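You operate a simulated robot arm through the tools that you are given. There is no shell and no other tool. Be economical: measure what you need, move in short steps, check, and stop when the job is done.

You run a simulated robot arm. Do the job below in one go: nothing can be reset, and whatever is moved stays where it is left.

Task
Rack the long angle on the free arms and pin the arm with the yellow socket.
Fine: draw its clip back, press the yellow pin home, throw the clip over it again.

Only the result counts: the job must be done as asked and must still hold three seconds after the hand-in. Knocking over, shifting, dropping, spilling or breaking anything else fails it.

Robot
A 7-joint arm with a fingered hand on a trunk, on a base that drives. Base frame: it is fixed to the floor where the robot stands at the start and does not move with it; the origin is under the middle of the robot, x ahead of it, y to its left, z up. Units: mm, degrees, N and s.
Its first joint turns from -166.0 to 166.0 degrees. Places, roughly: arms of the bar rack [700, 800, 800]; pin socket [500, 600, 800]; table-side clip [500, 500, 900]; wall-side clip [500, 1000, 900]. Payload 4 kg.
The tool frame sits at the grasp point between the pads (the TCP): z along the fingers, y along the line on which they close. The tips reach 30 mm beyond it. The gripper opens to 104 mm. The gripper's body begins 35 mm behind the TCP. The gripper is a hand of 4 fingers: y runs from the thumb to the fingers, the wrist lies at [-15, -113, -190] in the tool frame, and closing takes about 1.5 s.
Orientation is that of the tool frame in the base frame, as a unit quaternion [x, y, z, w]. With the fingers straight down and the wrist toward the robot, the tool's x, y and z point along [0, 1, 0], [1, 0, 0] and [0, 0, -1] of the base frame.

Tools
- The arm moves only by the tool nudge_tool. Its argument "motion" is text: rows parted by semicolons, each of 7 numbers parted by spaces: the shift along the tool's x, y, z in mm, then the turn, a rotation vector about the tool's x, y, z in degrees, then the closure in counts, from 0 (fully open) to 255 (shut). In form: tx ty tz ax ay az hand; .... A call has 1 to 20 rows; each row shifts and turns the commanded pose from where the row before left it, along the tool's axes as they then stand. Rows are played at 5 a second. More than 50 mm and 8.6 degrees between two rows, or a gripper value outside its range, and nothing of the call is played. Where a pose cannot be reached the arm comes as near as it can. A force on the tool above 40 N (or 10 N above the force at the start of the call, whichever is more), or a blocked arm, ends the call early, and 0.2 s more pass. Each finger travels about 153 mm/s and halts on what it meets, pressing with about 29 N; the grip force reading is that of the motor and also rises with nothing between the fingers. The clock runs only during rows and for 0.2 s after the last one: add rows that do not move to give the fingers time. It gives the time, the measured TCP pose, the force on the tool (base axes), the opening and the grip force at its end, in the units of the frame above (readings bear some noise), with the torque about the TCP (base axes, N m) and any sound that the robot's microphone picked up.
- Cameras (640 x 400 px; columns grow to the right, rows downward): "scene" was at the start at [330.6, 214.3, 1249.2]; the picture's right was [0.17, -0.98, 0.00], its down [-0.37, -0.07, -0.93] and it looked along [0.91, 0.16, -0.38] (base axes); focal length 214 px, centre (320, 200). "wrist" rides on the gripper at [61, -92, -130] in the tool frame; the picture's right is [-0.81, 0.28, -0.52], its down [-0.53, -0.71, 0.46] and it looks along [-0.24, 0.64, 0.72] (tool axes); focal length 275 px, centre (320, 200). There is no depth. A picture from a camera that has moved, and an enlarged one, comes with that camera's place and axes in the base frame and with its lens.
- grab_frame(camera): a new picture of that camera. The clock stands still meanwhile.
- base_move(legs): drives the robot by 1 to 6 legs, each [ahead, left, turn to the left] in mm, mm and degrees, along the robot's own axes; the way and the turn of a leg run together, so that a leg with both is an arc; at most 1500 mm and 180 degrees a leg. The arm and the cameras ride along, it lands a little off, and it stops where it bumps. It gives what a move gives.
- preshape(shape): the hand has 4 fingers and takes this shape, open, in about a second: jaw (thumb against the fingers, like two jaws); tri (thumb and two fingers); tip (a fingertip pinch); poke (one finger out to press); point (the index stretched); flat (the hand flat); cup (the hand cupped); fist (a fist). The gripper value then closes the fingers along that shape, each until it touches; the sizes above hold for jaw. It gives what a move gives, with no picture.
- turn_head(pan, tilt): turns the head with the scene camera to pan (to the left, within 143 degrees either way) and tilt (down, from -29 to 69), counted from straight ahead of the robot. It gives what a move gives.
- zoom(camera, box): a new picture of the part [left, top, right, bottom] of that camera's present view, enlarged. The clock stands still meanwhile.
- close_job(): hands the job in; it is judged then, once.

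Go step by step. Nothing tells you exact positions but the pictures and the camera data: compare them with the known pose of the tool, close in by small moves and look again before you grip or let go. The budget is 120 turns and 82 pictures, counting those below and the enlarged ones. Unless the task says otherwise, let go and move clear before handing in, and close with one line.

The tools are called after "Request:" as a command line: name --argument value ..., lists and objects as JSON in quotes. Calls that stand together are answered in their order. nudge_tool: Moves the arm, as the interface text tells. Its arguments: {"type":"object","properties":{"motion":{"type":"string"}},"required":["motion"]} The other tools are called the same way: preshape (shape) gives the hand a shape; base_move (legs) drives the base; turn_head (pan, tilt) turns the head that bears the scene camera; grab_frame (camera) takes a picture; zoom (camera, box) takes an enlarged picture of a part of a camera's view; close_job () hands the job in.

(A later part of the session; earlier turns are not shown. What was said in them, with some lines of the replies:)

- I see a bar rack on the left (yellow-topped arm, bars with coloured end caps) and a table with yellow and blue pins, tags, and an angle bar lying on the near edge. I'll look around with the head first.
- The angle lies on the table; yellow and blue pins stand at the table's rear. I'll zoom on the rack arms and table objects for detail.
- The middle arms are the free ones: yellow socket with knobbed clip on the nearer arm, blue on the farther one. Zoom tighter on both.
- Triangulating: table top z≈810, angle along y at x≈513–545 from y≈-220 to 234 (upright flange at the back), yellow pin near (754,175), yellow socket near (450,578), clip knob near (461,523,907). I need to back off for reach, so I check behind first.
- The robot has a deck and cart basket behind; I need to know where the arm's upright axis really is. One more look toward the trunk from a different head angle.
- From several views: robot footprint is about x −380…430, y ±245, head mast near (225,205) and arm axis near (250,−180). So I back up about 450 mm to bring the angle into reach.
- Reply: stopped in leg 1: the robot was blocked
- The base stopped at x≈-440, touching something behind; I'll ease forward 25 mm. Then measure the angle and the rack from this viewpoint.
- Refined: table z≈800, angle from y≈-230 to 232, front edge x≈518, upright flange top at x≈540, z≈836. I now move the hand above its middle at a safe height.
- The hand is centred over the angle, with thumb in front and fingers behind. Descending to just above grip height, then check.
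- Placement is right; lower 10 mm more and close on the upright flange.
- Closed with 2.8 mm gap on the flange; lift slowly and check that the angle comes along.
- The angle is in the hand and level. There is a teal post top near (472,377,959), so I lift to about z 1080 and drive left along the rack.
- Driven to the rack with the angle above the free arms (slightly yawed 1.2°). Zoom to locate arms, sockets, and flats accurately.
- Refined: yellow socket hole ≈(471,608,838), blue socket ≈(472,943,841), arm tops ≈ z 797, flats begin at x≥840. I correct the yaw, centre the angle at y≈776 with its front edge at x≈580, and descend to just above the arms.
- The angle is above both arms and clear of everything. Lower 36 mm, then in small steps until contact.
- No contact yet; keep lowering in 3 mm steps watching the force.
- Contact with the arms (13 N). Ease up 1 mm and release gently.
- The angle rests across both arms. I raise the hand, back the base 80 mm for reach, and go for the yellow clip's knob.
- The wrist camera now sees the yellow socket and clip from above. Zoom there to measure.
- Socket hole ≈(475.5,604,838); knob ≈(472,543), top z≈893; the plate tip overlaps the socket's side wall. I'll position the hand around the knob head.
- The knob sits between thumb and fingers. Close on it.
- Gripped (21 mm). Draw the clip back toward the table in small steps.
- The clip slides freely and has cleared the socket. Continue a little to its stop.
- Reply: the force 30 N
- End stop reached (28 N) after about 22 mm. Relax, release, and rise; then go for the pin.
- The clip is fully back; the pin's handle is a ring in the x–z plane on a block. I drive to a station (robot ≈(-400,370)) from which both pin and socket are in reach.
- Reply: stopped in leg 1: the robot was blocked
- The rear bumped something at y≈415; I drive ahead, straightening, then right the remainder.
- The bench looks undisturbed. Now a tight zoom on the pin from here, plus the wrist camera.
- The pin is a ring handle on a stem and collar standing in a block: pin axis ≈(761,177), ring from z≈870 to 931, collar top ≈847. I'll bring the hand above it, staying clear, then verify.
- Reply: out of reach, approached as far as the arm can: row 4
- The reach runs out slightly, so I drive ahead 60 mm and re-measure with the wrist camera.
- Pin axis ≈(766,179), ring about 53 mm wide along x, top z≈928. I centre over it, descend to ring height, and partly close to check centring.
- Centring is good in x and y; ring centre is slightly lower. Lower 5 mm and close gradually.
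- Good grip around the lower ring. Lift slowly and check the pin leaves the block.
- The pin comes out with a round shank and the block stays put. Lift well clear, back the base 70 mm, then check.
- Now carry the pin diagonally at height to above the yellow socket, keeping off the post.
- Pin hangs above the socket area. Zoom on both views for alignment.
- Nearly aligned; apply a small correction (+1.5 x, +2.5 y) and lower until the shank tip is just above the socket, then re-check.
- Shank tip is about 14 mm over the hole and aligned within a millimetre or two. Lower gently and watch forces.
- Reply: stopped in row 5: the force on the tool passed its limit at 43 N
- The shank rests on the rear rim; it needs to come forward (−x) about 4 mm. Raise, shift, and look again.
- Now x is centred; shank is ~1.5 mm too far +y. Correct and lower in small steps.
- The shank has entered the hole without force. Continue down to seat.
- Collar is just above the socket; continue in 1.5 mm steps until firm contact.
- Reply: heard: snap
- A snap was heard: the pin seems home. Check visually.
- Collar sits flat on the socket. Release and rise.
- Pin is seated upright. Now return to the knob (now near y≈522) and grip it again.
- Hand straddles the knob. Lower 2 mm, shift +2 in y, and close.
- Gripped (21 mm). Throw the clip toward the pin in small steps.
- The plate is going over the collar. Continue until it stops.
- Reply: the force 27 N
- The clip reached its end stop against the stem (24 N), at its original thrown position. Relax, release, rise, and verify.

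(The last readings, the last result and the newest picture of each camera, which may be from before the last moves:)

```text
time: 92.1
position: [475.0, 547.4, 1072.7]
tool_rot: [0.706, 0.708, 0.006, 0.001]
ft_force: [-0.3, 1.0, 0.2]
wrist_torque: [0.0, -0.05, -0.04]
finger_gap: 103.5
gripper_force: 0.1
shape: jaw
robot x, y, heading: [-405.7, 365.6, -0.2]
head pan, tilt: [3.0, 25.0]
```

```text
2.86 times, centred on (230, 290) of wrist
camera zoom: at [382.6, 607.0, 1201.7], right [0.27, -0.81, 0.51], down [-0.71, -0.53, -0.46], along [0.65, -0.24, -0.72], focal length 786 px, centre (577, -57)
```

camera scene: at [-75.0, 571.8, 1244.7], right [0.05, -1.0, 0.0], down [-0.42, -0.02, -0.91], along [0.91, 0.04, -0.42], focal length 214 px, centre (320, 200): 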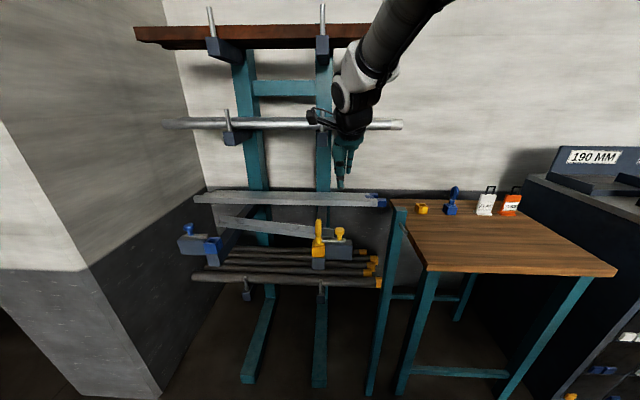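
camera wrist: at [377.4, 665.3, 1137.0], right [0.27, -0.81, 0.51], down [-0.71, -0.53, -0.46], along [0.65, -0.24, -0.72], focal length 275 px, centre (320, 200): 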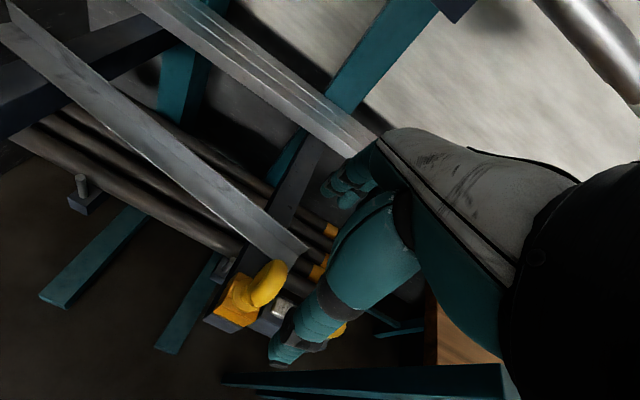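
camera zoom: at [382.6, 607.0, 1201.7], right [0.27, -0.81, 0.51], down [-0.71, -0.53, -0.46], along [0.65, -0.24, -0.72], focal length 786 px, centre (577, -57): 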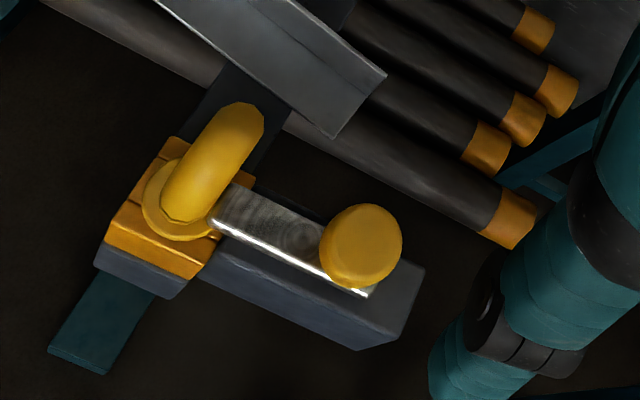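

Clip lies over the collar, pin is home. But the angle lies yawed about 8° across the arms (it turned in the grip); it is supported, yet I'd rather square it. I drive left to regrasp it at its middle.

Request:
base_move --legs '[[0, 360, 0]]'

Request:
turn_head --pan -18 --tilt 28

Request:
zoom --camera "scene" --box '[200, 150, 392, 270]'

```text
time: 94.4
position: [477.5, 902.0, 1072.7]
tool_rot: [0.706, 0.708, 0.005, 0.0]
ft_force: [-0.2, -1.0, 0.3]
wrist_torque: [0.01, -0.04, 0.01]
finger_gap: 103.6
gripper_force: 0.0
shape: jaw
robot x, y, heading: [-406.0, 725.2, -0.2]
head pan, tilt: [3.0, 25.0]
```

```text
time: 95.2
position: [476.9, 903.9, 1071.3]
tool_rot: [0.706, 0.708, 0.005, 0.001]
ft_force: [0.0, -0.3, -0.6]
wrist_torque: [-0.03, 0.01, -0.02]
finger_gap: 103.7
gripper_force: 0.0
shape: jaw
robot x, y, heading: [-402.5, 726.6, -0.4]
head pan, tilt: [-18.0, 28.0]
```

```text
3.33 times, centred on (296, 210) of scene
camera zoom: at [-78.7, 894.4, 1239.9], right [-0.31, -0.95, 0.0], down [-0.45, 0.15, -0.88], along [0.84, -0.28, -0.47], focal length 715 px, centre (400, 167)
```

zoom: 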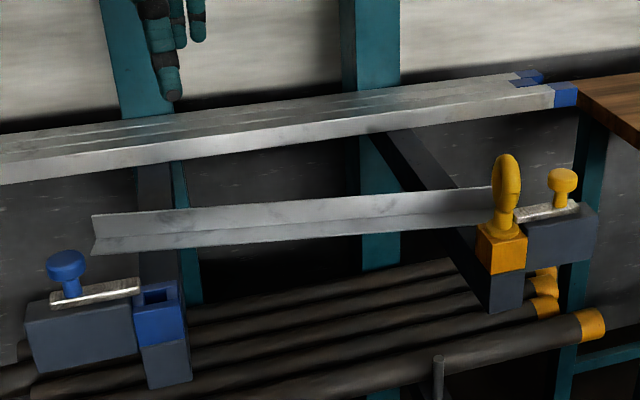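

Confirmed: about 8° yaw. Move over its middle with the same pose as at release and descend.

Request:
nudge_tool --motion "-31.5 31.5 0 0 0 0 0;-31.5 31.5 0 0 0 0 0;-31.5 31.5 0 0 0 0 0;-31.5 31.5 0 0 0 0 0;0 0 40 0 0 0 0;0 0 40 0 0 0 0;0 0 40 0 0 0 0;0 0 40 0 0 0 0;0 0 40 0 0 0 0;0 0 15 0 0 0 0;0 0 0 0 0 0 0"

Request:
grab_frame --camera "wrist"

```text
time: 97.6
position: [605.1, 777.8, 855.5]
tool_rot: [0.707, 0.708, 0.005, 0.001]
ft_force: [0.4, 0.2, -0.6]
wrist_torque: [0.01, 0.02, 0.02]
finger_gap: 103.6
gripper_force: 0.1
shape: jaw
robot x, y, heading: [-403.5, 726.0, -0.1]
head pan, tilt: [-18.0, 28.0]
```

```text
4 pictures are left
camera wrist: at [513.1, 837.6, 986.2], right [0.27, -0.81, 0.51], down [-0.71, -0.53, -0.46], along [0.65, -0.24, -0.72], focal length 275 px, centre (320, 200)
```

wrist: 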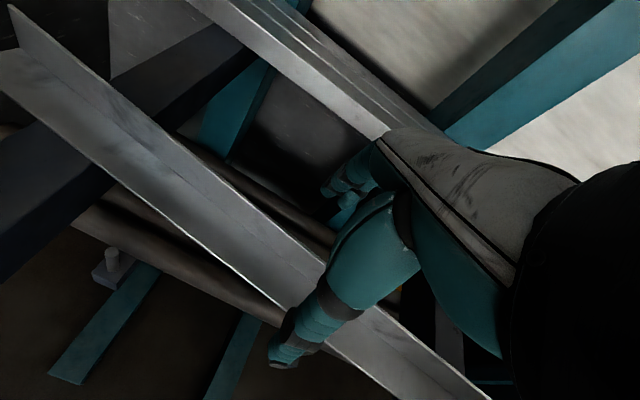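

The flange is between thumb and fingers. Lower to grip height and close, then raise slightly.

Request:
nudge_tool --motion "0 0 13 0 0 0 0;0 0 0 0 0 0 100;0 0 0 0 0 0 180;0 0 0 0 0 0 230;0 0 0 0 0 0 255;0 0 0 0 0 0 255;0 0 0 0 0 0 255;0 0 0 0 0 0 255;0 0 0 0 0 0 255;0 0 0 0 0 0 255"

Request:
nudge_tool --motion "0 0 -3 0 0 0 255;0 0 -3 0 0 0 255;0 0 -2 0 0 0 255;0 0 0 0 0 0 255"

```text
time: 99.8
position: [605.8, 778.3, 843.1]
tool_rot: [0.707, 0.708, 0.005, 0.001]
ft_force: [0.3, 0.2, 0.4]
wrist_torque: [0.02, -0.01, 0.01]
finger_gap: 0.7
gripper_force: 28.8
shape: jaw
robot x, y, heading: [-404.0, 722.5, -0.2]
head pan, tilt: [-18.0, 28.0]
```

```text
time: 100.8
position: [606.0, 777.6, 851.6]
tool_rot: [0.707, 0.707, 0.005, 0.0]
ft_force: [-1.2, 0.5, -2.6]
wrist_torque: [-0.01, -0.03, 0.02]
finger_gap: 0.7
gripper_force: 28.6
shape: jaw
robot x, y, heading: [-406.3, 722.8, -0.5]
head pan, tilt: [-18.0, 28.0]
```

Lifted (2.6 N load). Turn it 8° to square it with the rack and look.

Request:
nudge_tool --motion "0 0 0 0 0 -2 255;0 0 0 0 0 -2 255;0 0 0 0 0 -2 255;0 0 0 0 0 -2 255;0 0 0 0 0 0 255;0 0 0 0 0 0 255"

Request:
zoom --camera "scene" --box '[200, 150, 392, 270]'

```text
time: 102.2
position: [604.7, 777.0, 851.6]
tool_rot: [0.655, 0.756, 0.005, 0.001]
ft_force: [-0.4, 0.3, -2.4]
wrist_torque: [-0.03, -0.01, -0.03]
finger_gap: 0.6
gripper_force: 28.4
shape: jaw
robot x, y, heading: [-403.9, 729.0, -0.3]
head pan, tilt: [-18.0, 28.0]
```

```text
3.33 times, centred on (296, 210) of scene
camera zoom: at [-78.6, 894.3, 1239.9], right [-0.31, -0.95, 0.0], down [-0.45, 0.15, -0.88], along [0.84, -0.28, -0.47], focal length 715 px, centre (400, 167)
```

zoom: 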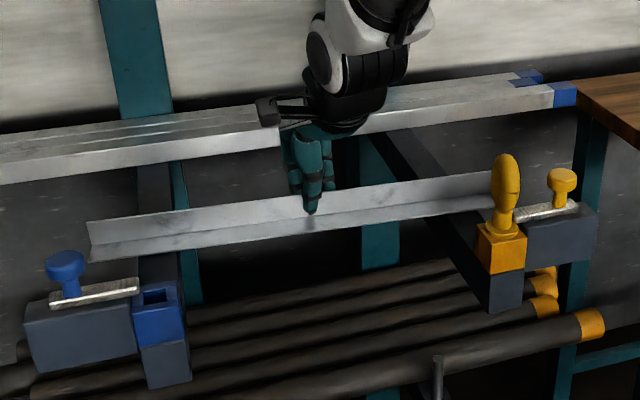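

Much better; about 3.5° remains. Turn a bit more, then lower onto the arms.

Request:
nudge_tool --motion "0 0 0 0 0 -2 255;0 0 0 0 0 -1.5 255;0 0 0 0 0 0 255;0 0 3 0 0 0 255;0 0 2.5 0 0 0 255;0 0 2 0 0 0 255;0 0 2 0 0 0 255;0 0 0 0 0 0 255"

```text
time: 104.0
position: [604.8, 778.8, 843.0]
tool_rot: [0.632, 0.775, 0.005, 0.002]
ft_force: [-1.5, -0.6, 3.3]
wrist_torque: [-0.01, 0.0, -0.04]
finger_gap: 0.4
gripper_force: 28.9
shape: jaw
robot x, y, heading: [-405.2, 724.0, -0.2]
head pan, tilt: [-18.0, 28.0]
```

Light contact; press 1 mm more for both arms, release, and rise.

Request:
nudge_tool --motion "0 0 1 0 0 0 255;0 0 0 0 0 0 255;0 0 0 0 0 0 200;0 0 0 0 0 0 140;0 0 0 0 0 0 60;0 0 0 0 0 0 0;0 0 0 0 0 0 0;0 0 0 0 0 0 0;0 0 -20 0 0 0 0;0 0 -40 0 0 0 0;0 0 -40 0 0 0 0;0 0 -40 0 0 0 0;0 0 -40 0 0 0 0;0 0 0 0 0 0 0"

Request:
zoom --camera "scene" --box '[200, 150, 392, 270]'

```text
time: 107.0
position: [602.2, 777.6, 1022.1]
tool_rot: [0.632, 0.775, 0.005, 0.0]
ft_force: [0.1, -0.1, -0.8]
wrist_torque: [0.02, -0.03, -0.02]
finger_gap: 103.8
gripper_force: 0.1
shape: jaw
robot x, y, heading: [-407.0, 723.5, -0.2]
head pan, tilt: [-18.0, 28.0]
```

```text
3.33 times, centred on (296, 210) of scene
camera zoom: at [-78.7, 894.3, 1239.9], right [-0.31, -0.95, 0.0], down [-0.45, 0.15, -0.88], along [0.84, -0.28, -0.47], focal length 715 px, centre (400, 167)
```

zoom: 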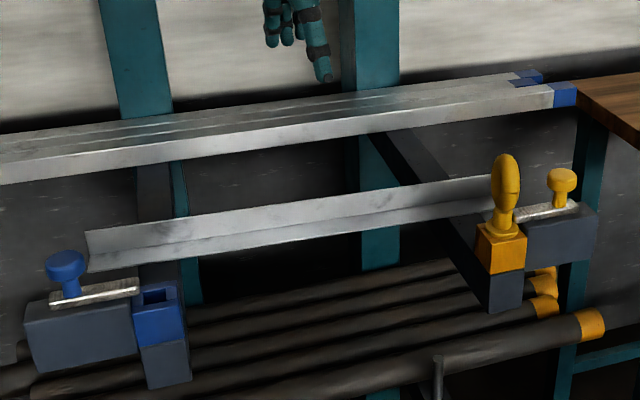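

The angle now lies square across both free arms. The yellow pin is home with its clip thrown over the collar, and the hand is clear, so I'm handing in.

Request:
close_job

```text
The job is handed in.
```

The long angle is racked square across the two free arms. The yellow pin is pressed home in its socket (it snapped in), and its clip is thrown back over it.
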